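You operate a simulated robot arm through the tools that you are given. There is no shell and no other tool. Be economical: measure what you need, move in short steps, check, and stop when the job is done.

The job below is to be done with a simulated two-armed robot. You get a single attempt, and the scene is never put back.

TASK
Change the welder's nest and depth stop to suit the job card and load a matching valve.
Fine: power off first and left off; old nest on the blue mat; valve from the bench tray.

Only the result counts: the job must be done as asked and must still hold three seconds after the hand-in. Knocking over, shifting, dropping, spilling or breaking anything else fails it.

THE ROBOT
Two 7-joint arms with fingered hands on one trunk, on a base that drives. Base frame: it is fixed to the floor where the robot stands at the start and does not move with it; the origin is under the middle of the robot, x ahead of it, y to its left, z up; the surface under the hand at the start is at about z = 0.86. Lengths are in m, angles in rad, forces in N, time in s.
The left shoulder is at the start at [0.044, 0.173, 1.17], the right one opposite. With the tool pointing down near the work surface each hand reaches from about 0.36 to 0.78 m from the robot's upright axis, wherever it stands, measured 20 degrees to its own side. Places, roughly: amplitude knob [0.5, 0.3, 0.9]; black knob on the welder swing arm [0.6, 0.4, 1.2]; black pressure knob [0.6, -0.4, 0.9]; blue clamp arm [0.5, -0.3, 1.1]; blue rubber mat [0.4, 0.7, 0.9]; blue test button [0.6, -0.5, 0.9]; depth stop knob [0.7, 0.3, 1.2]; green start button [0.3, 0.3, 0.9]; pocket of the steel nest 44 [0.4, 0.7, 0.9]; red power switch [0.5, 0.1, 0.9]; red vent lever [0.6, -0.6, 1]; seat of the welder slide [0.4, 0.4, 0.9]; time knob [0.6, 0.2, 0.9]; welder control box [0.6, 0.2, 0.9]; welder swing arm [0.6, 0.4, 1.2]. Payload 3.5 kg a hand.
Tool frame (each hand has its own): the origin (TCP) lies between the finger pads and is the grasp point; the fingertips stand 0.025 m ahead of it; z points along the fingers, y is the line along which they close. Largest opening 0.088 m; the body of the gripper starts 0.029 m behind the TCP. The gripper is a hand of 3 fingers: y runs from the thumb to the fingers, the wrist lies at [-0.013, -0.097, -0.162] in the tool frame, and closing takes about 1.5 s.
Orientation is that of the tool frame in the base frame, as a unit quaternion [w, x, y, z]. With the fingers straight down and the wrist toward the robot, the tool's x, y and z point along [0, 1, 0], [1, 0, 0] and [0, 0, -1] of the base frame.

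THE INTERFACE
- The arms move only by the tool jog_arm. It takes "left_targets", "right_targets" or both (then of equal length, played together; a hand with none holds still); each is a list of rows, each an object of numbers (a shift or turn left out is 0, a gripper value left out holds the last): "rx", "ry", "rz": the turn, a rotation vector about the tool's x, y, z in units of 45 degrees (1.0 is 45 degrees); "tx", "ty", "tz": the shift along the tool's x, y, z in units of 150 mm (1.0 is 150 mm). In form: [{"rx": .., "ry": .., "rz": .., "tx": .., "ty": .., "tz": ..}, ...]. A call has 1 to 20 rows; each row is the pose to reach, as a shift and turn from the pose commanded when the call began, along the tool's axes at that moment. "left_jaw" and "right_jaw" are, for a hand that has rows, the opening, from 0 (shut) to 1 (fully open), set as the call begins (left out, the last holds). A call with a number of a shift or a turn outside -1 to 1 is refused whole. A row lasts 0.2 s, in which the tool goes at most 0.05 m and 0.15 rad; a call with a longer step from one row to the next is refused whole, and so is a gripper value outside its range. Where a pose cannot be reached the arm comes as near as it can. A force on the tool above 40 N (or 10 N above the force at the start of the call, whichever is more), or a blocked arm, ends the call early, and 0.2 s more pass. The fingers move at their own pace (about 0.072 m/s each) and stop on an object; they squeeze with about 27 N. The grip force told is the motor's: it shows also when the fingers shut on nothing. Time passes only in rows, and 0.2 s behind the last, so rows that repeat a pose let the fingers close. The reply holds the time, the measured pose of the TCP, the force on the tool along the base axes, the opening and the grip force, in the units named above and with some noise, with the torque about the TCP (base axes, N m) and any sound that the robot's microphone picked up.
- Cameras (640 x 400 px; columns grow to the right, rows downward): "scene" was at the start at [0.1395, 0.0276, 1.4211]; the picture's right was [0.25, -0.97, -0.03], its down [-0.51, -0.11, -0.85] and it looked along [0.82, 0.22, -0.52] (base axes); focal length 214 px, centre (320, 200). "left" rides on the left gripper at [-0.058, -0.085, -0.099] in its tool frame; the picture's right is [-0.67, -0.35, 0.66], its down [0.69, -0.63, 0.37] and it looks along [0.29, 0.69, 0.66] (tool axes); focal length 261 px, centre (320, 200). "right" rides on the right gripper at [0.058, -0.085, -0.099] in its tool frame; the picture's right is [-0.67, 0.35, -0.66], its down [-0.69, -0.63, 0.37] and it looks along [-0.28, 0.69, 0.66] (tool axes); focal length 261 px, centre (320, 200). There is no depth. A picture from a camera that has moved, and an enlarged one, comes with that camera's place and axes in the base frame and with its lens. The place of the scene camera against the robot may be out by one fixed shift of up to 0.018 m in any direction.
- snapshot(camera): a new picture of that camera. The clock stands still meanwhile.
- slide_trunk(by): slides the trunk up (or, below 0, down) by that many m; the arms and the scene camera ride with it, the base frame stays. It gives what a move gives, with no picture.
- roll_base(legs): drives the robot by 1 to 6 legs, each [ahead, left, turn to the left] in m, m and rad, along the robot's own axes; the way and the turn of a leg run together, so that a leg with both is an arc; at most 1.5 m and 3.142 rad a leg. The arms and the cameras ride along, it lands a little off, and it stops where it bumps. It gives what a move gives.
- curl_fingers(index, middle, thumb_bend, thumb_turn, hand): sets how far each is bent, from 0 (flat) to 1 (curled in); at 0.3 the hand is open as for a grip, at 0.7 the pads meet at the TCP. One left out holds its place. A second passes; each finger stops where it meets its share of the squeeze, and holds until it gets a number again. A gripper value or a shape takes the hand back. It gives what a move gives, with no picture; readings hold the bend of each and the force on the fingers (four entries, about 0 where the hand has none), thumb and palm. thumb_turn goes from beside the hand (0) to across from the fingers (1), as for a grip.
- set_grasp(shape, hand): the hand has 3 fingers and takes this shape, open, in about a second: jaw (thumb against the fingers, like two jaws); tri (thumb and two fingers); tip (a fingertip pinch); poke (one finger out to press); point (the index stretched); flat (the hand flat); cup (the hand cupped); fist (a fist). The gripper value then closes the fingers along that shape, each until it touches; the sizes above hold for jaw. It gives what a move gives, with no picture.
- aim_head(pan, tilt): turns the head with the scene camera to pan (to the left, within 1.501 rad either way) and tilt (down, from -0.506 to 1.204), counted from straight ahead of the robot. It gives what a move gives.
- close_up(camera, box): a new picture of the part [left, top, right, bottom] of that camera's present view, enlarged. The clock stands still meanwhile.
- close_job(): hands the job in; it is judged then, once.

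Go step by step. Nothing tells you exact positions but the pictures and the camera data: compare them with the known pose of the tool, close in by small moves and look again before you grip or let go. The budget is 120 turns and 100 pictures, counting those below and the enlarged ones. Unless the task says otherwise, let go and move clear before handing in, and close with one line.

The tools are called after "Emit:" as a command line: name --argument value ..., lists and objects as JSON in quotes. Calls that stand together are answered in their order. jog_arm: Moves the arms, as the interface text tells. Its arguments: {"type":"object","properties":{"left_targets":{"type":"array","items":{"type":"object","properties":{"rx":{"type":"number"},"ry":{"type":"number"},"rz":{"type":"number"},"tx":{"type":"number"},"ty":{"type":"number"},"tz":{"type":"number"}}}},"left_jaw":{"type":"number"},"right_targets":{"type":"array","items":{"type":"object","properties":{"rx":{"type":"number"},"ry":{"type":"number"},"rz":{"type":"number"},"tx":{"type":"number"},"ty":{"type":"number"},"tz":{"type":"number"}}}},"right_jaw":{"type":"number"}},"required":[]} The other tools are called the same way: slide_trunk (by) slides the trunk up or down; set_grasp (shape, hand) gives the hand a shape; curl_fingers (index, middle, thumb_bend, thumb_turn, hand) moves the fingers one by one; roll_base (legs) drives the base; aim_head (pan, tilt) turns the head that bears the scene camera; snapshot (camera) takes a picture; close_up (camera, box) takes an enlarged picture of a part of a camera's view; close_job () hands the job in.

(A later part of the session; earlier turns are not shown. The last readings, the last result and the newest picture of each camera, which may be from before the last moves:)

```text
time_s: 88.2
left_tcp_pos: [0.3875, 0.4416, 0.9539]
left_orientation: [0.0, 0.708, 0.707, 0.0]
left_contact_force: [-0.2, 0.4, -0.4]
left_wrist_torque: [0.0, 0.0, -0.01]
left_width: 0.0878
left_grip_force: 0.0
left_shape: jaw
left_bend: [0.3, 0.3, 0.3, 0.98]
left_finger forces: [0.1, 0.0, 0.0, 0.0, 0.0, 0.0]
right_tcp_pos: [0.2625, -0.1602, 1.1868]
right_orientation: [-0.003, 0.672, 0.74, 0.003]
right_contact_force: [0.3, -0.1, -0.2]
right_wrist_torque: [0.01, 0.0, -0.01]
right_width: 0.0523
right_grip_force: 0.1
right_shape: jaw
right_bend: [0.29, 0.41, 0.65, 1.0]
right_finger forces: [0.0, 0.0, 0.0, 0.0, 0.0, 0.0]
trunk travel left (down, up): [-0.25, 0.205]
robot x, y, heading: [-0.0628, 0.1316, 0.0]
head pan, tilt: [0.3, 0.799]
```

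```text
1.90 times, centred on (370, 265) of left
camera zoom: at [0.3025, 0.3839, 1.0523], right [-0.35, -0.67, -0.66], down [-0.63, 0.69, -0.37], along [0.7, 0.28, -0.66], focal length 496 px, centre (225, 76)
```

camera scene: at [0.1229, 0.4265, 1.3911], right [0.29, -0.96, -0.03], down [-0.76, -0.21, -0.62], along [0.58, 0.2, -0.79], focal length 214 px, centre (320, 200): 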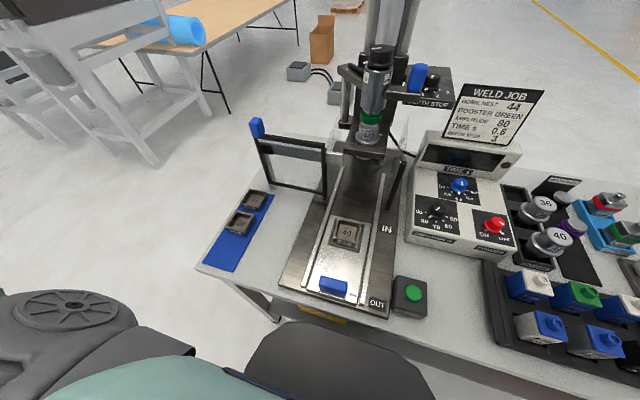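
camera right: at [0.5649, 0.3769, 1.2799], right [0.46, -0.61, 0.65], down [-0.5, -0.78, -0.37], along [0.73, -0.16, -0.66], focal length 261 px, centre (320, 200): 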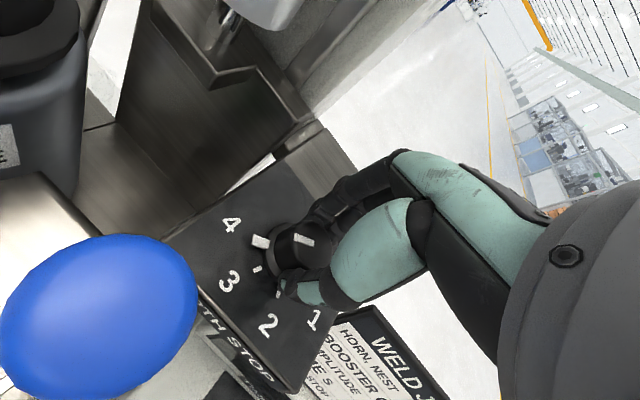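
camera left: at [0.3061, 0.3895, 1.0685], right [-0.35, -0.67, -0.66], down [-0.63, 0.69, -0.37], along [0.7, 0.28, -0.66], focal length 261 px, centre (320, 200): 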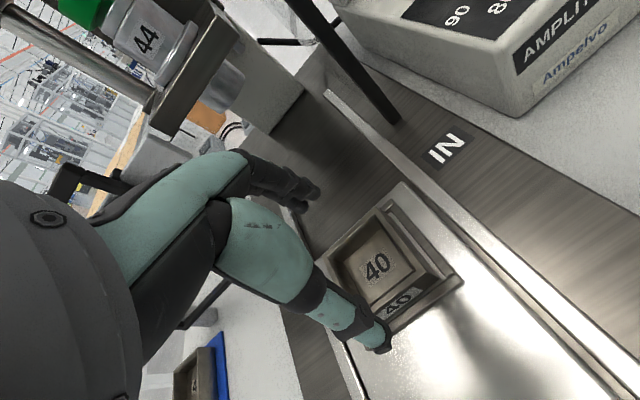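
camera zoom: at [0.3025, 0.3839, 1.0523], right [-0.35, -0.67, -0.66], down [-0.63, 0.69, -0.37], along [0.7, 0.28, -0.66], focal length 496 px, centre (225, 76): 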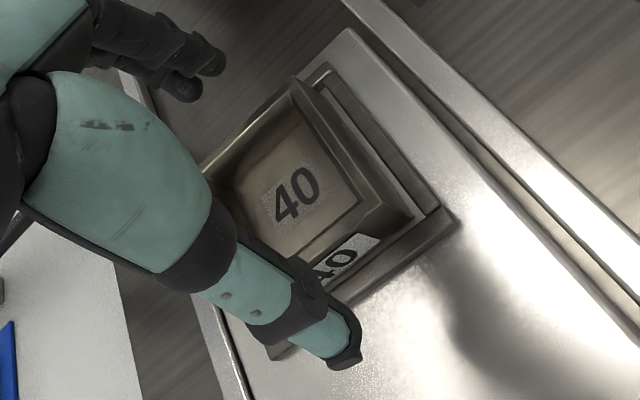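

Reach is fine from here. I'll centre in y and lower onto the nest walls.

Emit:
jog_arm --left_targets '[{"tx": 0.04, "ty": 0.003, "tz": 0.06}, {"tx": 0.04, "ty": 0.003, "tz": 0.12}, {"tx": 0.04, "ty": 0.003, "tz": 0.175}, {"tx": 0.04, "ty": 0.003, "tz": 0.175}]'

Emit:
jog_arm --left_jaw 0.0 --left_targets '[{}, {}, {}, {}, {}]'

Emit:
close_up --camera "left" --box '[260, 160, 480, 370]'

```text
time_s: 89.2
left_tcp_pos: [0.3926, 0.4484, 0.9297]
left_orientation: [0.001, 0.708, 0.707, 0.0]
left_contact_force: [0.2, 0.5, -1.0]
left_wrist_torque: [-0.01, 0.03, 0.01]
left_width: 0.0879
left_grip_force: 0.1
left_shape: jaw
left_bend: [0.3, 0.3, 0.3, 0.98]
left_finger forces: [0.1, 0.0, 0.0, 0.0, 0.0, 0.1]
right_tcp_pos: [0.2632, -0.1611, 1.1866]
right_orientation: [-0.002, 0.672, 0.741, 0.003]
right_contact_force: [0.4, 0.7, 0.6]
right_wrist_torque: [-0.03, 0.01, 0.01]
right_width: 0.0524
right_grip_force: 0.1
right_shape: jaw
right_bend: [0.29, 0.41, 0.65, 1.0]
right_finger forces: [0.0, 0.0, 0.1, 0.0, 0.1, 0.0]
trunk travel left (down, up): [-0.25, 0.205]
robot x, y, heading: [-0.065, 0.1322, -0.006]
head pan, tilt: [0.3, 0.799]
```

```text
time_s: 90.4
left_tcp_pos: [0.3909, 0.4497, 0.9306]
left_orientation: [0.0, 0.708, 0.706, 0.0]
left_contact_force: [0.6, -1.1, 0.3]
left_wrist_torque: [0.01, -0.01, 0.02]
left_width: 0.0541
left_grip_force: 27.1
left_shape: jaw
left_bend: [0.28, 0.39, 0.66, 1.0]
left_finger forces: [16.0, 8.6, 0.0, 0.0, 24.6, 0.0]
right_tcp_pos: [0.263, -0.1601, 1.1871]
right_orientation: [-0.002, 0.673, 0.74, 0.003]
right_contact_force: [-1.0, -0.4, -0.1]
right_wrist_torque: [-0.01, 0.02, 0.0]
right_width: 0.0523
right_grip_force: 0.0
right_shape: jaw
right_bend: [0.29, 0.41, 0.65, 1.0]
right_finger forces: [0.0, 0.0, 0.1, 0.0, 0.0, 0.1]
trunk travel left (down, up): [-0.25, 0.205]
robot x, y, heading: [-0.0618, 0.1281, -0.003]
head pan, tilt: [0.3, 0.799]
```

```text
1.90 times, centred on (370, 265) of left
camera zoom: at [0.3061, 0.3908, 1.0285], right [-0.35, -0.67, -0.66], down [-0.63, 0.69, -0.37], along [0.7, 0.28, -0.66], focal length 496 px, centre (225, 76)
```

zoom: 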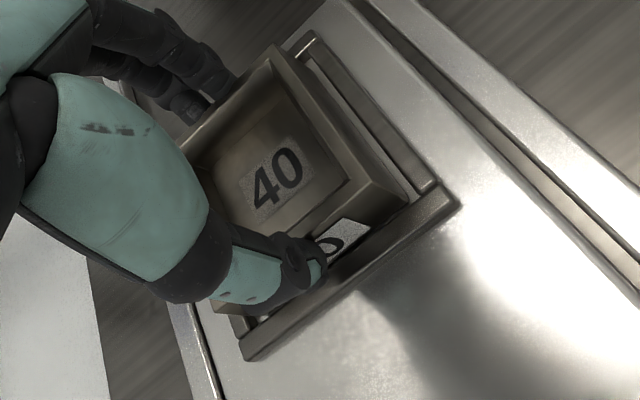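

Gripped at 54 mm with TCP at (0.391, 0.450, 0.9305), which I'll note as the seat reference. Lifting straight up.

Emit:
jog_arm --left_targets '[{"tz": -0.1}, {"tz": -0.2}, {"tz": -0.4}, {"tz": -0.65}, {"tz": -0.9}]'

Emit:
snapshot --camera "left"

```text
time_s: 91.6
left_tcp_pos: [0.3918, 0.4466, 1.0651]
left_orientation: [0.0, 0.707, 0.707, 0.002]
left_contact_force: [-0.1, 0.1, -3.1]
left_wrist_torque: [-0.01, -0.03, -0.02]
left_width: 0.0538
left_grip_force: 27.0
left_shape: jaw
left_bend: [0.28, 0.39, 0.66, 1.0]
left_finger forces: [16.1, 8.7, 0.1, 0.0, 24.9, 0.0]
right_tcp_pos: [0.2631, -0.1603, 1.1864]
right_orientation: [-0.003, 0.672, 0.74, 0.004]
right_contact_force: [0.3, 0.2, -0.8]
right_wrist_torque: [-0.03, 0.02, 0.04]
right_width: 0.0527
right_grip_force: 0.1
right_shape: jaw
right_bend: [0.29, 0.41, 0.65, 1.0]
right_finger forces: [0.1, 0.0, 0.0, 0.1, 0.0, 0.0]
trunk travel left (down, up): [-0.25, 0.205]
robot x, y, heading: [-0.0656, 0.1289, -0.004]
head pan, tilt: [0.3, 0.799]
```

```text
32 pictures are left
camera left: at [0.3065, 0.3892, 1.1643], right [-0.35, -0.67, -0.66], down [-0.63, 0.69, -0.37], along [0.7, 0.28, -0.66], focal length 261 px, centre (320, 200)
```

left: 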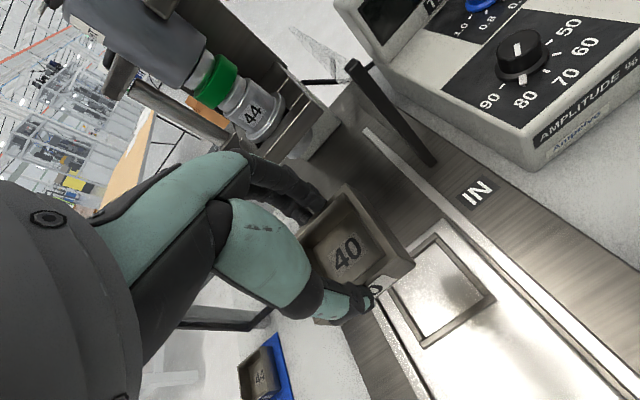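

Nest 40 is out. I'll raise it and carry it to the mat by driving back and left with the hand held still.

Emit:
jog_arm --left_targets '[{"tz": -0.25}, {"tz": -0.5}]'

Emit:
roll_base --legs '[[-0.075, 0, 0], [0, 0.287, 0]]'

Emit:
snapshot --camera "left"

```text
time_s: 92.2
left_tcp_pos: [0.3915, 0.4479, 1.1432]
left_orientation: [-0.001, 0.708, 0.707, 0.001]
left_contact_force: [-0.4, -0.8, -2.8]
left_wrist_torque: [-0.04, -0.01, -0.03]
left_width: 0.0537
left_grip_force: 27.2
left_shape: jaw
left_bend: [0.28, 0.39, 0.66, 1.0]
left_finger forces: [16.1, 8.6, 0.1, 0.0, 24.8, 0.0]
right_tcp_pos: [0.2623, -0.1602, 1.187]
right_orientation: [-0.002, 0.672, 0.74, 0.004]
right_contact_force: [-0.1, 0.7, -0.1]
right_wrist_torque: [0.0, -0.02, 0.02]
right_width: 0.0525
right_grip_force: 0.0
right_shape: jaw
right_bend: [0.29, 0.41, 0.65, 1.0]
right_finger forces: [0.1, 0.1, 0.1, 0.0, 0.1, 0.0]
trunk travel left (down, up): [-0.25, 0.205]
robot x, y, heading: [-0.0662, 0.1302, -0.003]
head pan, tilt: [0.3, 0.799]
```

```text
time_s: 94.8
left_tcp_pos: [0.3195, 0.7356, 1.1417]
left_orientation: [0.0, 0.709, 0.706, 0.001]
left_contact_force: [-0.2, -0.2, -3.8]
left_wrist_torque: [0.03, -0.01, -0.02]
left_width: 0.0536
left_grip_force: 27.2
left_shape: jaw
left_bend: [0.28, 0.39, 0.66, 1.0]
left_finger forces: [16.2, 8.5, 0.0, 0.1, 24.8, 0.1]
right_tcp_pos: [0.1886, 0.1287, 1.1872]
right_orientation: [-0.002, 0.673, 0.739, 0.003]
right_contact_force: [0.7, -0.4, 0.0]
right_wrist_torque: [0.01, -0.02, 0.0]
right_width: 0.0524
right_grip_force: 0.1
right_shape: jaw
right_bend: [0.29, 0.41, 0.65, 1.0]
right_finger forces: [0.1, 0.0, 0.1, 0.0, 0.0, 0.0]
trunk travel left (down, up): [-0.25, 0.205]
robot x, y, heading: [-0.1379, 0.42, -0.007]
head pan, tilt: [0.3, 0.799]
```

```text
31 pictures are left
camera left: at [0.2329, 0.6779, 1.2406], right [-0.35, -0.67, -0.66], down [-0.63, 0.69, -0.36], along [0.7, 0.28, -0.66], focal length 261 px, centre (320, 200)
```

left: 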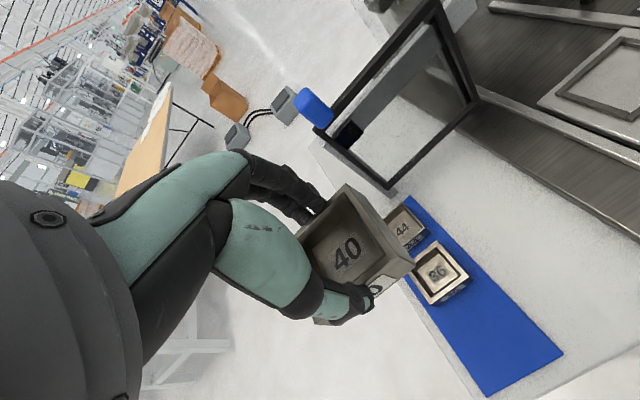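

The mat's front edge is at x 0.234 and nest 36's front wall near x 0.326, so I'll set nest 40 at (0.268, 0.737). First down to z ~0.99.

Emit:
jog_arm --left_targets '[{"tx": 0.01, "ty": -0.17, "tz": 0.1}, {"tx": 0.01, "ty": -0.34, "tz": 0.25}, {"tx": 0.01, "ty": -0.34, "tz": 0.5}, {"tx": 0.01, "ty": -0.34, "tz": 0.75}, {"tx": 0.01, "ty": -0.34, "tz": 1.0}, {"tx": 0.01, "ty": -0.34, "tz": 1.0}]'

Emit:
snapshot --camera "left"

Emit:
snapshot --camera "scene"

```text
time_s: 96.2
left_tcp_pos: [0.2659, 0.7401, 0.994]
left_orientation: [-0.001, 0.709, 0.705, 0.001]
left_contact_force: [0.2, -0.4, -3.3]
left_wrist_torque: [0.0, 0.01, 0.0]
left_width: 0.0536
left_grip_force: 26.9
left_shape: jaw
left_bend: [0.28, 0.39, 0.66, 1.0]
left_finger forces: [16.3, 8.6, 0.0, 0.1, 24.9, 0.0]
right_tcp_pos: [0.1876, 0.1286, 1.1869]
right_orientation: [-0.002, 0.674, 0.739, 0.004]
right_contact_force: [1.1, 1.5, 0.6]
right_wrist_torque: [-0.01, -0.01, -0.03]
right_width: 0.0525
right_grip_force: 0.2
right_shape: jaw
right_bend: [0.29, 0.41, 0.65, 1.0]
right_finger forces: [0.1, 0.1, 0.1, 0.1, 0.0, 0.0]
trunk travel left (down, up): [-0.25, 0.205]
robot x, y, heading: [-0.1362, 0.422, -0.01]
head pan, tilt: [0.3, 0.799]
```

```text
30 pictures are left
camera left: at [0.1807, 0.6824, 1.0922], right [-0.35, -0.67, -0.66], down [-0.63, 0.69, -0.37], along [0.7, 0.28, -0.66], focal length 261 px, centre (320, 200)
```

left: 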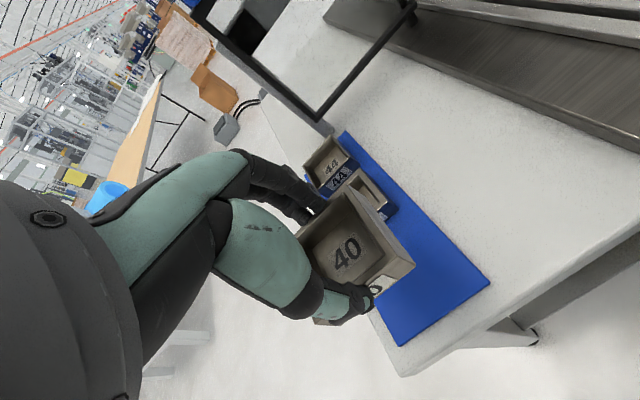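

```text
29 pictures are left
camera scene: at [-0.0132, 0.4488, 1.3911], right [0.29, -0.96, -0.03], down [-0.76, -0.21, -0.62], along [0.58, 0.2, -0.79], focal length 214 px, centre (320, 200)
```

scene: 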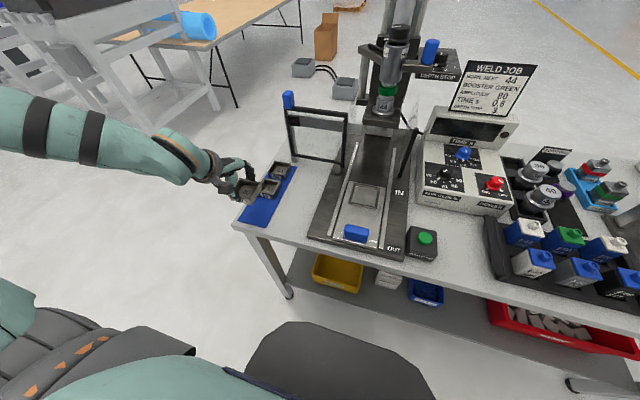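

Alignment over the free mat area looks right. I'll lower, finishing in fine steps until contact.

Emit:
jog_arm --left_targets '[{"tx": -0.013, "ty": 0.013, "tz": 0.2}, {"tx": -0.013, "ty": 0.013, "tz": 0.38}, {"tx": -0.013, "ty": 0.013, "tz": 0.42}, {"tx": -0.013, "ty": 0.013, "tz": 0.45}, {"tx": -0.013, "ty": 0.013, "tz": 0.48}, {"tx": -0.013, "ty": 0.013, "tz": 0.5}]'

```text
time_s: 97.6
left_tcp_pos: [0.269, 0.7353, 0.9172]
left_orientation: [0.001, 0.709, 0.706, 0.0]
left_contact_force: [-0.5, 0.1, -3.7]
left_wrist_torque: [-0.02, -0.03, -0.01]
left_width: 0.0536
left_grip_force: 27.1
left_shape: jaw
left_bend: [0.28, 0.39, 0.66, 1.0]
left_finger forces: [16.1, 8.6, 0.0, 0.1, 24.7, 0.1]
right_tcp_pos: [0.1871, 0.1301, 1.1867]
right_orientation: [-0.002, 0.674, 0.739, 0.003]
right_contact_force: [0.1, 0.0, -0.2]
right_wrist_torque: [0.02, -0.03, 0.04]
right_width: 0.0523
right_grip_force: 0.1
right_shape: jaw
right_bend: [0.29, 0.41, 0.65, 1.0]
right_finger forces: [0.1, 0.1, 0.1, 0.1, 0.0, 0.1]
trunk travel left (down, up): [-0.25, 0.205]
robot x, y, heading: [-0.1412, 0.424, -0.005]
head pan, tilt: [0.3, 0.799]
```

Emit:
jog_arm --left_targets '[{"tz": 0.015}, {"tz": 0.03}, {"tz": 0.045}, {"tz": 0.06}, {"tz": 0.075}, {"tz": 0.09}]'

Emit:
snapshot --camera "left"

```text
time_s: 99.0
left_tcp_pos: [0.27, 0.7363, 0.9039]
left_orientation: [0.001, 0.709, 0.705, 0.001]
left_contact_force: [0.2, 1.1, 2.0]
left_wrist_torque: [-0.01, 0.0, 0.01]
left_width: 0.0537
left_grip_force: 27.2
left_shape: jaw
left_bend: [0.28, 0.39, 0.66, 1.0]
left_finger forces: [17.0, 9.3, 0.0, 0.0, 25.0, 0.0]
right_tcp_pos: [0.1867, 0.1295, 1.1867]
right_orientation: [-0.002, 0.674, 0.739, 0.004]
right_contact_force: [0.2, 0.2, 0.0]
right_wrist_torque: [0.01, 0.0, 0.0]
right_width: 0.0525
right_grip_force: 0.2
right_shape: jaw
right_bend: [0.29, 0.41, 0.65, 1.0]
right_finger forces: [0.1, 0.0, 0.1, 0.0, 0.1, 0.0]
trunk travel left (down, up): [-0.25, 0.205]
robot x, y, heading: [-0.1354, 0.423, -0.001]
head pan, tilt: [0.3, 0.799]
```

```text
28 pictures are left
camera left: at [0.184, 0.6783, 1.0023], right [-0.35, -0.67, -0.66], down [-0.62, 0.69, -0.37], along [0.7, 0.28, -0.66], focal length 261 px, centre (320, 200)
```

left: 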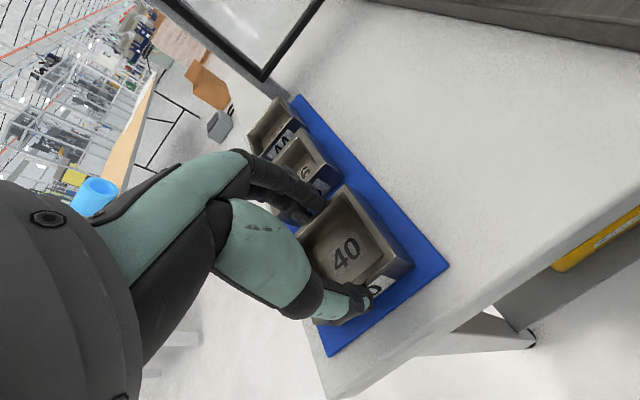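

Contact made, and the nest is on the mat. I'll open just enough to release without touching nest 36, then rise.

Emit:
jog_arm --left_jaw 0.7 --left_targets '[{}, {}, {}, {"tz": -0.05}, {"tz": -0.15}, {"tz": -0.35}, {"tz": -0.6}, {"tz": -0.85}]'

Emit:
snapshot --camera "left"

```text
time_s: 100.8
left_tcp_pos: [0.2662, 0.7353, 1.0322]
left_orientation: [-0.001, 0.709, 0.705, 0.001]
left_contact_force: [0.1, -0.4, 0.1]
left_wrist_torque: [-0.02, 0.0, -0.02]
left_width: 0.0617
left_grip_force: 0.1
left_shape: jaw
left_bend: [0.27, 0.37, 0.58, 0.99]
left_finger forces: [0.0, 0.1, 0.1, 0.1, 0.1, 0.0]
right_tcp_pos: [0.187, 0.1292, 1.1868]
right_orientation: [-0.002, 0.674, 0.739, 0.005]
right_contact_force: [0.1, 0.2, 0.6]
right_wrist_torque: [0.03, 0.0, 0.01]
right_width: 0.0527
right_grip_force: 0.0
right_shape: jaw
right_bend: [0.29, 0.41, 0.65, 1.0]
right_finger forces: [0.0, 0.0, 0.0, 0.0, 0.0, 0.0]
trunk travel left (down, up): [-0.25, 0.205]
robot x, y, heading: [-0.1362, 0.4188, -0.005]
head pan, tilt: [0.3, 0.799]
```

```text
27 pictures are left
camera left: at [0.1803, 0.678, 1.1305], right [-0.35, -0.67, -0.66], down [-0.63, 0.69, -0.37], along [0.7, 0.28, -0.66], focal length 261 px, centre (320, 200)
```

left: 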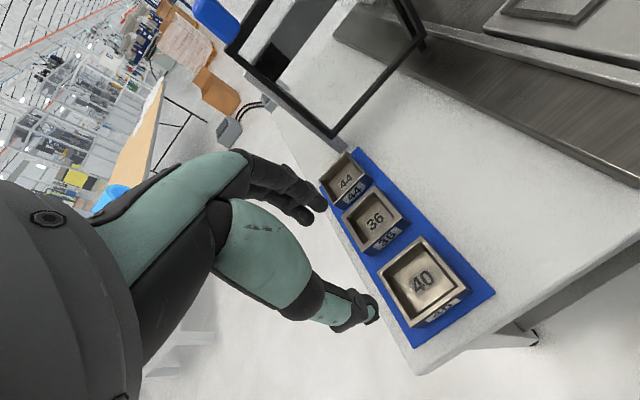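

Nest 40 rests neatly on the mat and nest 36 is undisturbed. Next I'll move toward nest 44 and look before going down, since the guard post is close behind it.

Emit:
jog_arm --left_jaw 0.8 --left_targets '[{"ty": 0.25}, {"ty": 0.5}, {"ty": 0.75}, {"ty": 1.0}, {"ty": 1.0}]'

Emit:
snapshot --camera "left"

Emit:
close_up --camera "scene" --box '[210, 80, 370, 220]'

```text
time_s: 102.0
left_tcp_pos: [0.4182, 0.7347, 1.0309]
left_orientation: [0.0, 0.708, 0.706, 0.0]
left_contact_force: [0.8, -0.3, -0.3]
left_wrist_torque: [-0.01, 0.0, 0.01]
left_width: 0.07
left_grip_force: 0.1
left_shape: jaw
left_bend: [0.27, 0.34, 0.49, 0.99]
left_finger forces: [0.0, 0.0, 0.1, 0.1, 0.0, 0.0]
right_tcp_pos: [0.1868, 0.1296, 1.1876]
right_orientation: [-0.002, 0.673, 0.739, 0.004]
right_contact_force: [-0.6, 0.8, 0.1]
right_wrist_torque: [-0.01, 0.04, 0.03]
right_width: 0.0526
right_grip_force: 0.0
right_shape: jaw
right_bend: [0.29, 0.41, 0.65, 1.0]
right_finger forces: [0.0, 0.0, 0.0, 0.0, 0.0, 0.0]
trunk travel left (down, up): [-0.25, 0.205]
robot x, y, heading: [-0.1392, 0.4202, -0.006]
head pan, tilt: [0.3, 0.799]
```

```text
26 pictures are left
camera left: at [0.3324, 0.6773, 1.1297], right [-0.35, -0.67, -0.66], down [-0.63, 0.69, -0.37], along [0.7, 0.28, -0.66], focal length 261 px, centre (320, 200)
```

left: 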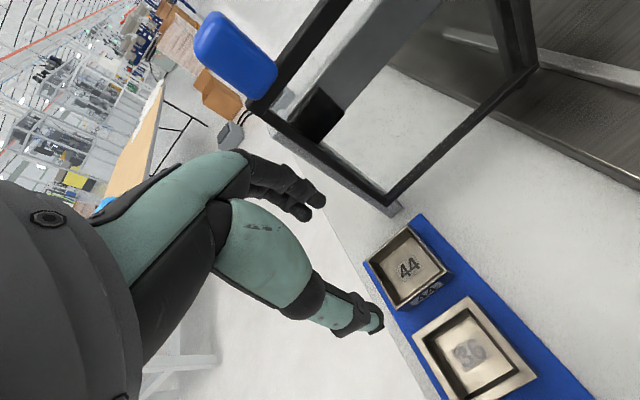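

```text
2.86 times, centred on (290, 150) of scene
camera zoom: at [-0.0142, 0.4485, 1.3912], right [0.29, -0.96, -0.03], down [-0.76, -0.21, -0.62], along [0.58, 0.2, -0.79], focal length 613 px, centre (406, 343)
```

zoom: 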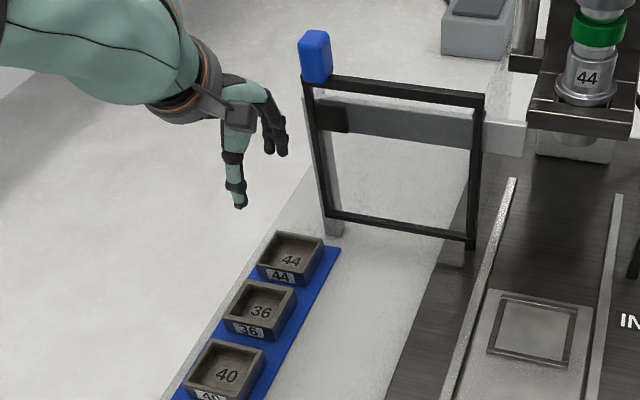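

Nest 44's centre is at (0.436, 0.736) and the guard post's front face is near x 0.505, so fingers clear it by about 1 cm. I'll descend slightly biased away from the post with a narrower opening.

Emit:
jog_arm --left_jaw 0.77 --left_targets '[{"tx": 0.04, "ty": 0.105, "tz": 0.1}, {"tx": 0.04, "ty": 0.105, "tz": 0.3}, {"tx": 0.04, "ty": 0.105, "tz": 0.5}, {"tx": 0.04, "ty": 0.105, "tz": 0.6}, {"tx": 0.04, "ty": 0.105, "tz": 0.6}]'

Emit:
snapshot --camera "left"

```text
time_s: 103.2
left_tcp_pos: [0.4156, 0.7487, 0.9566]
left_orientation: [0.001, 0.709, 0.705, 0.0]
left_contact_force: [0.7, 0.7, -0.9]
left_wrist_torque: [-0.01, -0.01, 0.03]
left_width: 0.068
left_grip_force: 0.0
left_shape: jaw
left_bend: [0.27, 0.35, 0.52, 0.99]
left_finger forces: [0.0, 0.1, 0.0, 0.0, 0.0, 0.0]
left hand out of reach, approached as far as the arm can: row 3, 4, 5
right_tcp_pos: [0.1879, 0.1288, 1.1875]
right_orientation: [-0.002, 0.674, 0.739, 0.004]
right_contact_force: [0.2, -0.3, 1.2]
right_wrist_torque: [-0.02, 0.01, 0.01]
right_width: 0.0522
right_grip_force: 0.0
right_shape: jaw
right_bend: [0.29, 0.41, 0.65, 1.0]
right_finger forces: [0.0, 0.1, 0.1, 0.0, 0.0, 0.1]
trunk travel left (down, up): [-0.25, 0.205]
robot x, y, heading: [-0.1366, 0.4227, -0.005]
head pan, tilt: [0.3, 0.799]
```

```text
24 pictures are left
camera left: at [0.3305, 0.6911, 1.0557], right [-0.35, -0.67, -0.66], down [-0.63, 0.69, -0.37], along [0.7, 0.28, -0.66], focal length 261 px, centre (320, 200)
```

left: 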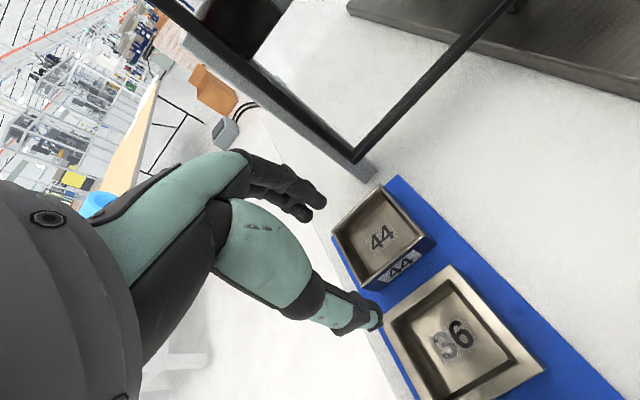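

Just out of reach low down. I'll lift, drive forward 0.1 m to match the geometry that worked at the seat, and re-centre.

Emit:
jog_arm --left_targets '[{"tz": -0.25}, {"tz": -0.5}, {"tz": -0.5, "ty": -0.3}, {"tz": -0.5, "ty": -0.6}, {"tz": -0.5, "ty": -0.65}]'

Emit:
roll_base --legs '[[0.1, 0, 0]]'

```text
time_s: 104.4
left_tcp_pos: [0.3168, 0.7474, 1.0292]
left_orientation: [0.0, 0.709, 0.706, 0.0]
left_contact_force: [0.2, -0.1, 0.6]
left_wrist_torque: [0.01, 0.02, -0.02]
left_width: 0.0681
left_grip_force: 0.1
left_shape: jaw
left_bend: [0.27, 0.35, 0.52, 0.99]
left_finger forces: [0.1, 0.0, 0.0, 0.0, 0.0, 0.0]
right_tcp_pos: [0.188, 0.1289, 1.1872]
right_orientation: [-0.002, 0.673, 0.739, 0.003]
right_contact_force: [0.5, 1.1, -0.2]
right_wrist_torque: [0.01, -0.01, -0.03]
right_width: 0.0526
right_grip_force: 0.0
right_shape: jaw
right_bend: [0.29, 0.41, 0.65, 1.0]
right_finger forces: [0.1, 0.0, 0.1, 0.0, 0.0, 0.1]
trunk travel left (down, up): [-0.25, 0.205]
robot x, y, heading: [-0.1397, 0.4221, -0.003]
head pan, tilt: [0.3, 0.799]
```

```text
time_s: 105.6
left_tcp_pos: [0.4166, 0.7488, 1.0306]
left_orientation: [0.001, 0.709, 0.706, 0.0]
left_contact_force: [0.7, -0.2, 0.5]
left_wrist_torque: [0.0, 0.01, 0.0]
left_width: 0.0678
left_grip_force: 0.0
left_shape: jaw
left_bend: [0.27, 0.35, 0.52, 0.99]
left_finger forces: [0.1, 0.1, 0.1, 0.0, 0.0, 0.0]
right_tcp_pos: [0.2877, 0.1307, 1.1874]
right_orientation: [-0.003, 0.673, 0.739, 0.004]
right_contact_force: [-0.6, 0.3, 0.3]
right_wrist_torque: [0.02, -0.01, 0.01]
right_width: 0.0522
right_grip_force: 0.0
right_shape: jaw
right_bend: [0.29, 0.41, 0.65, 1.0]
right_finger forces: [0.1, 0.1, 0.1, 0.1, 0.1, 0.0]
trunk travel left (down, up): [-0.25, 0.205]
robot x, y, heading: [-0.0364, 0.4212, -0.004]
head pan, tilt: [0.3, 0.799]
```

Emit:
jog_arm --left_targets '[{"tx": -0.055, "ty": 0.116, "tz": 0.1}, {"tx": -0.055, "ty": 0.116, "tz": 0.3}, {"tx": -0.055, "ty": 0.116, "tz": 0.5}, {"tx": -0.055, "ty": 0.116, "tz": 0.57}, {"tx": -0.055, "ty": 0.116, "tz": 0.57}]'

Emit:
snapshot --camera "left"

```text
time_s: 106.8
left_tcp_pos: [0.4332, 0.741, 0.945]
left_orientation: [0.0, 0.708, 0.706, 0.0]
left_contact_force: [-0.3, 0.0, -0.3]
left_wrist_torque: [-0.02, 0.02, -0.02]
left_width: 0.0678
left_grip_force: 0.1
left_shape: jaw
left_bend: [0.27, 0.35, 0.52, 0.99]
left_finger forces: [0.0, 0.1, 0.0, 0.0, 0.1, 0.0]
right_tcp_pos: [0.2889, 0.1306, 1.1878]
right_orientation: [-0.001, 0.673, 0.74, 0.004]
right_contact_force: [-0.4, 0.0, 0.3]
right_wrist_torque: [0.01, -0.02, 0.02]
right_width: 0.0526
right_grip_force: 0.1
right_shape: jaw
right_bend: [0.29, 0.41, 0.65, 1.0]
right_finger forces: [0.0, 0.0, 0.1, 0.1, 0.0, 0.0]
trunk travel left (down, up): [-0.25, 0.205]
robot x, y, heading: [-0.0383, 0.4194, 0.002]
head pan, tilt: [0.3, 0.799]
```

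```text
23 pictures are left
camera left: at [0.3485, 0.6826, 1.0439], right [-0.35, -0.67, -0.66], down [-0.63, 0.69, -0.37], along [0.7, 0.28, -0.66], focal length 261 px, centre (320, 200)
```

left: 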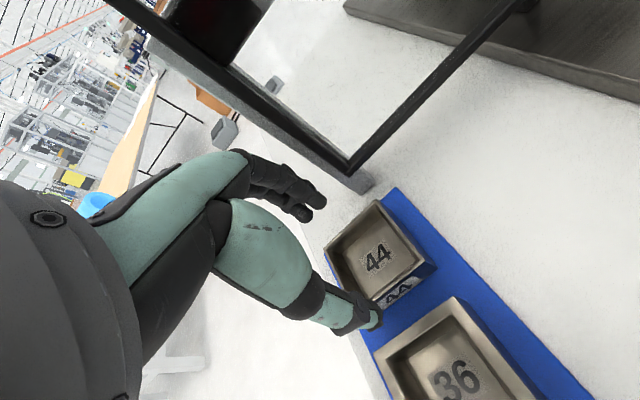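

Emit:
jog_arm --left_targets '[{"tz": 0.08}, {"tz": 0.16}, {"tz": 0.22}, {"tz": 0.25}, {"tz": 0.25}]'

Emit:
snapshot --camera "left"

```text
time_s: 108.1
left_tcp_pos: [0.4363, 0.738, 0.9124]
left_orientation: [0.004, 0.709, 0.706, 0.004]
left_contact_force: [3.6, 0.9, 26.4]
left_wrist_torque: [-0.03, 1.23, 0.02]
left_width: 0.0683
left_grip_force: 0.0
left_shape: jaw
left_bend: [0.27, 0.35, 0.51, 1.0]
left_finger forces: [0.0, 0.0, 0.0, 0.0, 26.4, 0.0]
right_tcp_pos: [0.2881, 0.1307, 1.1887]
right_orientation: [-0.003, 0.673, 0.74, 0.004]
right_contact_force: [0.5, 0.0, -0.2]
right_wrist_torque: [-0.01, -0.02, -0.04]
right_width: 0.0525
right_grip_force: 0.0
right_shape: jaw
right_bend: [0.29, 0.41, 0.65, 1.0]
right_finger forces: [0.1, 0.1, 0.1, 0.0, 0.1, 0.0]
trunk travel left (down, up): [-0.25, 0.205]
robot x, y, heading: [-0.0385, 0.421, -0.003]
head pan, tilt: [0.3, 0.799]
stopped in row 5 (left hand): the force on the tool passed its limit at 42 N (the readings are from after the stop); the commanded pose is now the measured one
```

```text
22 pictures are left
camera left: at [0.3498, 0.6813, 1.0097], right [-0.34, -0.67, -0.66], down [-0.62, 0.69, -0.37], along [0.7, 0.28, -0.65], focal length 261 px, centre (320, 200)
```

left: 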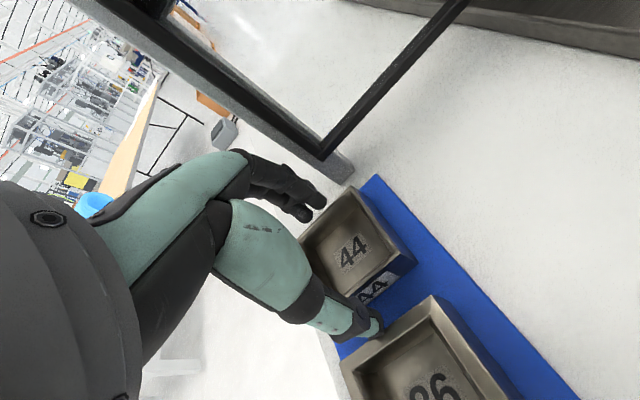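

The thumb came down on something, likely nest 36's rim. I'll lift straight up and look at the gap closely.

Emit:
jog_arm --left_jaw 0.7 --left_targets '[{"tz": -0.1}, {"tz": -0.25}, {"tz": -0.4}, {"tz": -0.4}]'

Emit:
close_up --camera "left" --box '[300, 170, 500, 390]'

```text
time_s: 109.1
left_tcp_pos: [0.4357, 0.7382, 0.9691]
left_orientation: [0.002, 0.708, 0.706, 0.003]
left_contact_force: [-0.1, -0.4, 0.0]
left_wrist_torque: [0.03, 0.0, 0.01]
left_width: 0.0618
left_grip_force: 0.1
left_shape: jaw
left_bend: [0.27, 0.37, 0.58, 0.99]
left_finger forces: [0.0, 0.0, 0.1, 0.1, 0.1, 0.0]
right_tcp_pos: [0.2894, 0.1305, 1.1874]
right_orientation: [-0.002, 0.673, 0.739, 0.003]
right_contact_force: [-0.1, -0.4, 0.9]
right_wrist_torque: [-0.03, 0.0, -0.02]
right_width: 0.0524
right_grip_force: 0.0
right_shape: jaw
right_bend: [0.29, 0.41, 0.65, 1.0]
right_finger forces: [0.1, 0.0, 0.0, 0.1, 0.1, 0.0]
trunk travel left (down, up): [-0.25, 0.205]
robot x, y, heading: [-0.0365, 0.422, -0.004]
head pan, tilt: [0.3, 0.799]
```

```text
1.82 times, centred on (400, 280) of left
camera zoom: at [0.3488, 0.681, 1.067], right [-0.35, -0.67, -0.66], down [-0.62, 0.69, -0.37], along [0.7, 0.28, -0.66], focal length 474 px, centre (174, 54)
```

zoom: 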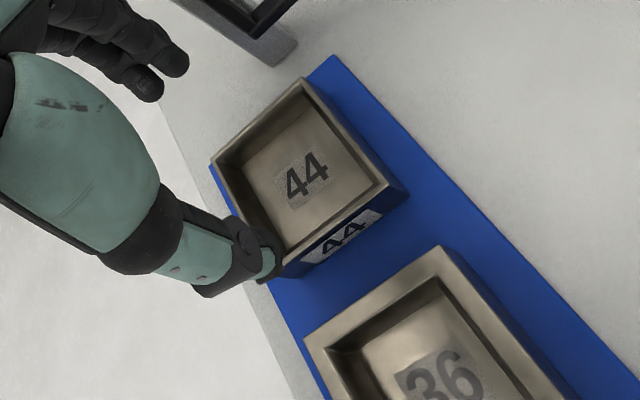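

The gap between nests 36 and 44 is only about 23 mm and the thumb about 20 mm thick, so I'll narrow the opening to place the thumb mid-gap. Then I'll go down gently and only deep enough to hold the rim.

Emit:
jog_arm --left_jaw 0.68 --left_targets '[{"ty": 0.003, "tz": 0.1}, {"ty": 0.003, "tz": 0.2}, {"ty": 0.003, "tz": 0.27}, {"ty": 0.003, "tz": 0.31}, {"ty": 0.003, "tz": 0.34}, {"ty": 0.003, "tz": 0.34}]'

Emit:
close_up --camera "left" --box '[300, 170, 500, 390]'

```text
time_s: 110.5
left_tcp_pos: [0.4369, 0.7408, 0.9195]
left_orientation: [0.003, 0.709, 0.706, 0.002]
left_contact_force: [-0.3, 0.5, -0.4]
left_wrist_torque: [0.05, -0.01, -0.01]
left_width: 0.06
left_grip_force: 0.1
left_shape: jaw
left_bend: [0.28, 0.38, 0.59, 0.99]
left_finger forces: [0.0, 0.0, 0.0, 0.0, 0.1, 0.1]
right_tcp_pos: [0.2887, 0.1306, 1.1853]
right_orientation: [-0.002, 0.673, 0.739, 0.004]
right_contact_force: [0.1, 0.0, 0.7]
right_wrist_torque: [-0.02, 0.0, 0.0]
right_width: 0.0528
right_grip_force: 0.0
right_shape: jaw
right_bend: [0.29, 0.41, 0.65, 1.0]
right_finger forces: [0.1, 0.0, 0.1, 0.0, 0.1, 0.0]
trunk travel left (down, up): [-0.25, 0.205]
robot x, y, heading: [-0.038, 0.4212, -0.005]
head pan, tilt: [0.3, 0.799]
```

```text
1.82 times, centred on (400, 280) of left
camera zoom: at [0.349, 0.683, 1.017], right [-0.35, -0.67, -0.66], down [-0.62, 0.69, -0.37], along [0.7, 0.28, -0.66], focal length 474 px, centre (174, 54)
```

zoom: 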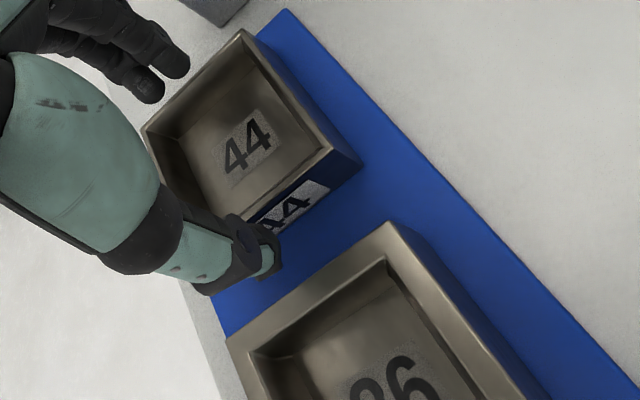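

The thumb is now in the gap with no contact. I'll go a little lower, then close.

Emit:
jog_arm --left_targets '[{"tz": 0.02}, {"tz": 0.04}, {"tz": 0.055}, {"tz": 0.055}]'

Emit:
close_up --camera "left" --box '[300, 170, 500, 390]'

```text
time_s: 111.5
left_tcp_pos: [0.4357, 0.739, 0.9119]
left_orientation: [0.003, 0.708, 0.706, 0.004]
left_contact_force: [0.6, 1.4, 11.8]
left_wrist_torque: [0.13, -0.43, 0.02]
left_width: 0.0599
left_grip_force: 0.0
left_shape: jaw
left_bend: [0.28, 0.36, 0.59, 0.99]
left_finger forces: [0.3, 11.2, 0.0, 0.0, 0.0, 0.0]
right_tcp_pos: [0.2871, 0.1291, 1.1877]
right_orientation: [-0.002, 0.673, 0.74, 0.004]
right_contact_force: [0.5, -0.1, 0.3]
right_wrist_torque: [0.02, 0.0, 0.0]
right_width: 0.0524
right_grip_force: 0.1
right_shape: jaw
right_bend: [0.29, 0.41, 0.65, 1.0]
right_finger forces: [0.0, 0.1, 0.0, 0.0, 0.0, 0.0]
trunk travel left (down, up): [-0.25, 0.205]
robot x, y, heading: [-0.0365, 0.4193, -0.002]
head pan, tilt: [0.3, 0.799]
```

```text
1.82 times, centred on (400, 280) of left
camera zoom: at [0.3487, 0.6821, 1.0102], right [-0.34, -0.67, -0.66], down [-0.62, 0.69, -0.37], along [0.7, 0.28, -0.65], focal length 474 px, centre (174, 54)
```

zoom: 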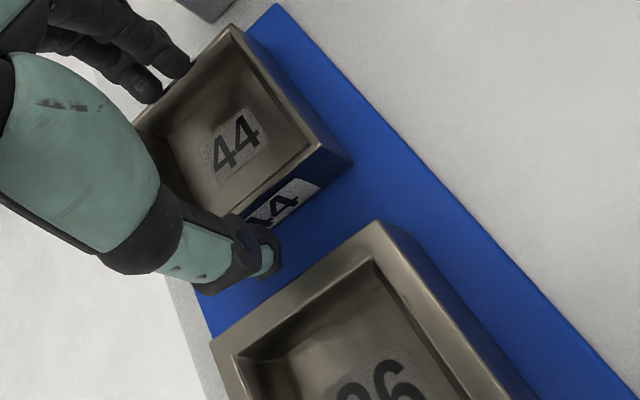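

A finger is now resting on nest 44's back rim while the thumb is clear. I'll lift, shift 4 mm back with a slightly wider opening, and retry.

Emit:
jog_arm --left_jaw 0.73 --left_targets '[{"tz": -0.08}, {"tz": -0.08, "ty": 0.03}, {"tz": -0.08, "ty": 0.03}, {"tz": -0.03, "ty": 0.03}, {"tz": 0.0, "ty": 0.03}, {"tz": 0.02, "ty": 0.03}, {"tz": 0.04, "ty": 0.03}, {"tz": 0.04, "ty": 0.03}]'

```text
time_s: 113.3
left_tcp_pos: [0.4396, 0.7393, 0.9042]
left_orientation: [0.002, 0.708, 0.706, 0.002]
left_contact_force: [-0.5, 0.0, -0.1]
left_wrist_torque: [-0.03, 0.01, 0.0]
left_width: 0.0642
left_grip_force: 0.1
left_shape: jaw
left_bend: [0.27, 0.36, 0.56, 0.99]
left_finger forces: [0.1, 0.1, 0.0, 0.0, 0.0, 0.0]
right_tcp_pos: [0.2885, 0.1297, 1.1859]
right_orientation: [-0.001, 0.673, 0.74, 0.004]
right_contact_force: [0.1, 0.7, -0.6]
right_wrist_torque: [0.0, 0.0, -0.05]
right_width: 0.0526
right_grip_force: 0.0
right_shape: jaw
right_bend: [0.29, 0.41, 0.65, 1.0]
right_finger forces: [0.1, 0.0, 0.0, 0.1, 0.1, 0.0]
trunk travel left (down, up): [-0.25, 0.205]
robot x, y, heading: [-0.0376, 0.4163, -0.004]
head pan, tilt: [0.3, 0.799]
```

Down cleanly with no contact, at the same depth as for nest 40. Closing.

Emit:
jog_arm --left_jaw 0.0 --left_targets '[{}, {}, {}, {}, {}]'

Emit:
close_up --camera "left" --box '[280, 150, 500, 390]'

```text
time_s: 114.5
left_tcp_pos: [0.441, 0.7402, 0.9042]
left_orientation: [0.002, 0.708, 0.706, 0.003]
left_contact_force: [-0.8, -0.9, -1.1]
left_wrist_torque: [0.02, 0.0, 0.01]
left_width: 0.0539
left_grip_force: 26.8
left_shape: jaw
left_bend: [0.28, 0.39, 0.65, 1.0]
left_finger forces: [15.8, 8.6, 0.0, 0.0, 24.8, 0.1]
right_tcp_pos: [0.2892, 0.1297, 1.1867]
right_orientation: [-0.002, 0.673, 0.74, 0.004]
right_contact_force: [0.2, 0.1, 0.7]
right_wrist_torque: [0.04, -0.01, -0.02]
right_width: 0.0525
right_grip_force: 0.1
right_shape: jaw
right_bend: [0.29, 0.41, 0.65, 1.0]
right_finger forces: [0.0, 0.0, 0.1, 0.0, 0.1, 0.0]
trunk travel left (down, up): [-0.25, 0.205]
robot x, y, heading: [-0.0367, 0.4246, 0.001]
head pan, tilt: [0.3, 0.799]
```

```text
1.67 times, centred on (390, 270) of left
camera zoom: at [0.3546, 0.6818, 1.0022], right [-0.35, -0.67, -0.66], down [-0.62, 0.69, -0.37], along [0.7, 0.28, -0.66], focal length 434 px, centre (203, 83)
```

zoom: 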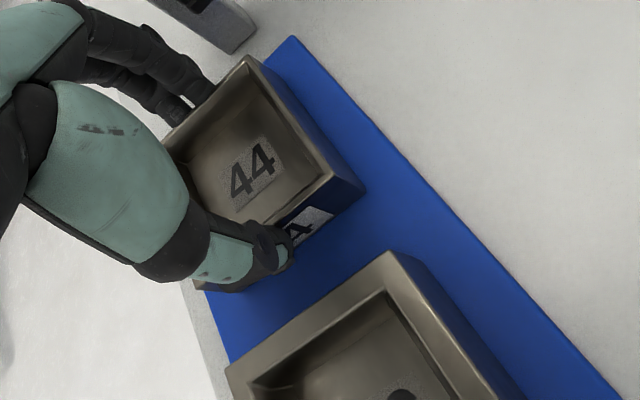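

Nest 44 is gripped at 54 mm. I'll lift straight up, draw back from the guard, and drive back to the stance used at the seat.

Emit:
jog_arm --left_targets '[{"tz": -0.1}, {"tz": -0.3}, {"tz": -0.55}, {"tz": -0.8}, {"tz": -0.9, "ty": -0.2}, {"tz": -1.0, "ty": -0.45}]'

Emit:
roll_base --legs '[[-0.025, 0, 0], [0, -0.29, 0]]'

```text
time_s: 115.9
left_tcp_pos: [0.3707, 0.7418, 1.0546]
left_orientation: [0.003, 0.709, 0.705, 0.002]
left_contact_force: [0.7, 0.0, -3.7]
left_wrist_torque: [-0.03, -0.02, -0.03]
left_width: 0.0539
left_grip_force: 27.5
left_shape: jaw
left_bend: [0.28, 0.39, 0.65, 1.0]
left_finger forces: [16.2, 8.8, 0.0, 0.1, 25.1, 0.0]
right_tcp_pos: [0.2875, 0.1309, 1.1887]
right_orientation: [-0.001, 0.673, 0.74, 0.004]
right_contact_force: [-0.3, 0.7, -0.5]
right_wrist_torque: [0.01, 0.0, -0.03]
right_width: 0.0526
right_grip_force: 0.1
right_shape: jaw
right_bend: [0.29, 0.41, 0.65, 1.0]
right_finger forces: [0.1, 0.0, 0.1, 0.0, 0.1, 0.0]
trunk travel left (down, up): [-0.25, 0.205]
robot x, y, heading: [-0.0384, 0.4182, -0.006]
head pan, tilt: [0.3, 0.799]
```

```text
time_s: 118.3
left_tcp_pos: [0.3471, 0.4543, 1.0537]
left_orientation: [0.004, 0.709, 0.705, 0.002]
left_contact_force: [-0.6, 1.2, -3.0]
left_wrist_torque: [0.02, 0.03, 0.0]
left_width: 0.0541
left_grip_force: 26.5
left_shape: jaw
left_bend: [0.28, 0.39, 0.65, 1.0]
left_finger forces: [16.3, 8.8, 0.0, 0.0, 25.1, 0.1]
right_tcp_pos: [0.2629, -0.156, 1.187]
right_orientation: [-0.001, 0.674, 0.739, 0.003]
right_contact_force: [0.4, -0.3, 0.0]
right_wrist_torque: [0.0, 0.0, 0.01]
right_width: 0.0525
right_grip_force: 0.0
right_shape: jaw
right_bend: [0.29, 0.41, 0.65, 1.0]
right_finger forces: [0.0, 0.1, 0.1, 0.0, 0.0, 0.1]
trunk travel left (down, up): [-0.25, 0.205]
robot x, y, heading: [-0.0639, 0.1317, -0.004]
head pan, tilt: [0.3, 0.799]
```

Emit:
jog_arm --left_targets '[{"rx": 0.011, "ry": 0.004, "tx": -0.01, "ty": 0.15}, {"rx": 0.011, "ry": 0.004, "tx": -0.02, "ty": 0.293}, {"rx": 0.011, "ry": 0.004, "tx": -0.02, "ty": 0.293, "tz": 0.2}, {"rx": 0.011, "ry": 0.004, "tx": -0.02, "ty": 0.293, "tz": 0.4}, {"rx": 0.011, "ry": 0.004, "tx": -0.02, "ty": 0.293, "tz": 0.55}, {"rx": 0.011, "ry": 0.004, "tx": -0.02, "ty": 0.293, "tz": 0.55}]'

Emit:
close_up --camera "left" --box '[260, 160, 480, 370]'

Emit:
snapshot --camera "scene"

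```text
time_s: 119.7
left_tcp_pos: [0.3892, 0.4517, 0.9721]
left_orientation: [-0.002, 0.709, 0.705, 0.001]
left_contact_force: [0.9, 0.1, -3.3]
left_wrist_torque: [-0.03, -0.02, -0.02]
left_width: 0.0537
left_grip_force: 26.8
left_shape: jaw
left_bend: [0.28, 0.39, 0.65, 1.0]
left_finger forces: [16.3, 8.9, 0.0, 0.0, 25.1, 0.0]
right_tcp_pos: [0.261, -0.1577, 1.1871]
right_orientation: [-0.002, 0.673, 0.739, 0.004]
right_contact_force: [-0.3, 0.5, 0.2]
right_wrist_torque: [0.02, 0.03, 0.02]
right_width: 0.0522
right_grip_force: 0.2
right_shape: jaw
right_bend: [0.29, 0.41, 0.65, 1.0]
right_finger forces: [0.0, 0.0, 0.0, 0.0, 0.0, 0.0]
trunk travel left (down, up): [-0.25, 0.205]
robot x, y, heading: [-0.063, 0.1307, -0.005]
head pan, tilt: [0.3, 0.799]
```

```text
1.90 times, centred on (370, 265) of left
camera zoom: at [0.3039, 0.3928, 1.0713], right [-0.35, -0.67, -0.66], down [-0.63, 0.69, -0.36], along [0.69, 0.28, -0.66], focal length 496 px, centre (225, 76)
```

zoom: 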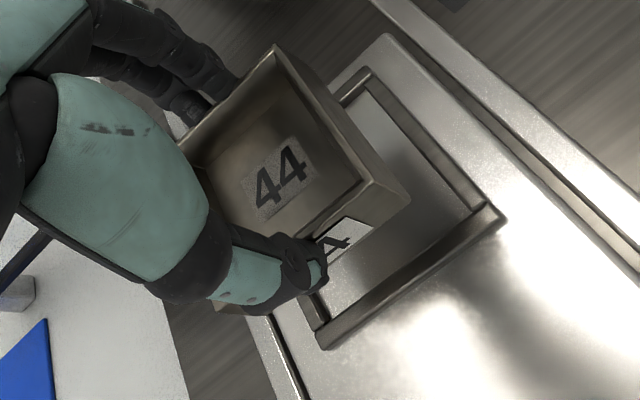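

```text
16 pictures are left
camera scene: at [0.061, 0.1609, 1.3912], right [0.29, -0.96, -0.03], down [-0.76, -0.21, -0.62], along [0.58, 0.2, -0.79], focal length 214 px, centre (320, 200)
```

scene: 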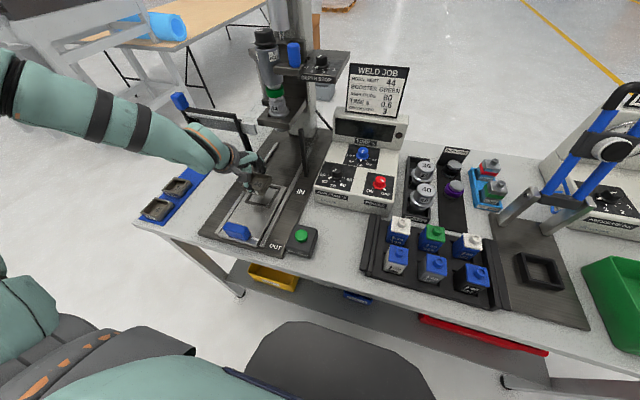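

Nest 44 hangs in the hand just as nest 40 did. I'll lower it into the seat frame gradually.

Emit:
jog_arm --left_targets '[{"tz": 0.08}, {"tz": 0.14}, {"tz": 0.18}, {"tz": 0.21}, {"tz": 0.235}, {"tz": 0.255}, {"tz": 0.265}, {"tz": 0.265}]'

Emit:
close_up --camera "left" --box '[260, 160, 480, 370]'

```text
time_s: 121.5
left_tcp_pos: [0.3903, 0.4507, 0.9328]
left_orientation: [-0.002, 0.709, 0.705, 0.0]
left_contact_force: [0.5, -0.2, -2.7]
left_wrist_torque: [0.0, -0.01, -0.02]
left_width: 0.054
left_grip_force: 27.6
left_shape: jaw
left_bend: [0.28, 0.39, 0.65, 1.0]
left_finger forces: [16.2, 8.9, 0.1, 0.0, 25.0, 0.1]
right_tcp_pos: [0.2627, -0.1575, 1.1869]
right_orientation: [-0.002, 0.673, 0.739, 0.003]
right_contact_force: [1.0, 0.0, -0.4]
right_wrist_torque: [0.0, 0.02, 0.0]
right_width: 0.0525
right_grip_force: 0.1
right_shape: jaw
right_bend: [0.29, 0.41, 0.65, 1.0]
right_finger forces: [0.1, 0.0, 0.0, 0.0, 0.0, 0.0]
trunk travel left (down, up): [-0.25, 0.205]
robot x, y, heading: [-0.0624, 0.1295, -0.003]
head pan, tilt: [0.3, 0.799]
```

```text
1.90 times, centred on (370, 265) of left
camera zoom: at [0.3048, 0.3922, 1.0315], right [-0.35, -0.67, -0.66], down [-0.63, 0.69, -0.36], along [0.69, 0.28, -0.66], focal length 496 px, centre (225, 76)
```

zoom: 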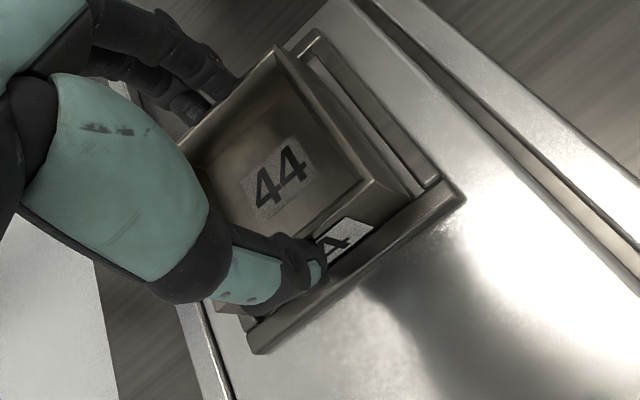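

It matches the earlier seated view. I'll lower the last few millimetres until contact.

Emit:
jog_arm --left_targets '[{"tx": -0.005, "tz": 0.01}, {"tx": -0.005, "tz": 0.02}, {"tx": -0.005, "tz": 0.03}, {"tx": -0.005, "tz": 0.03}]'

```text
time_s: 122.5
left_tcp_pos: [0.3898, 0.4488, 0.9281]
left_orientation: [-0.001, 0.709, 0.705, 0.001]
left_contact_force: [1.8, 1.3, 11.7]
left_wrist_torque: [0.06, -0.13, 0.04]
left_width: 0.0536
left_grip_force: 27.4
left_shape: jaw
left_bend: [0.28, 0.39, 0.65, 1.0]
left_finger forces: [17.2, 10.1, 0.0, 0.0, 25.9, 0.0]
right_tcp_pos: [0.261, -0.1582, 1.1877]
right_orientation: [-0.001, 0.674, 0.739, 0.004]
right_contact_force: [-0.2, -1.5, -0.6]
right_wrist_torque: [0.0, -0.03, -0.02]
right_width: 0.0525
right_grip_force: 0.1
right_shape: jaw
right_bend: [0.29, 0.41, 0.65, 1.0]
right_finger forces: [0.0, 0.0, 0.0, 0.0, 0.1, 0.0]
trunk travel left (down, up): [-0.25, 0.205]
robot x, y, heading: [-0.0611, 0.1316, -0.01]
head pan, tilt: [0.3, 0.799]
```

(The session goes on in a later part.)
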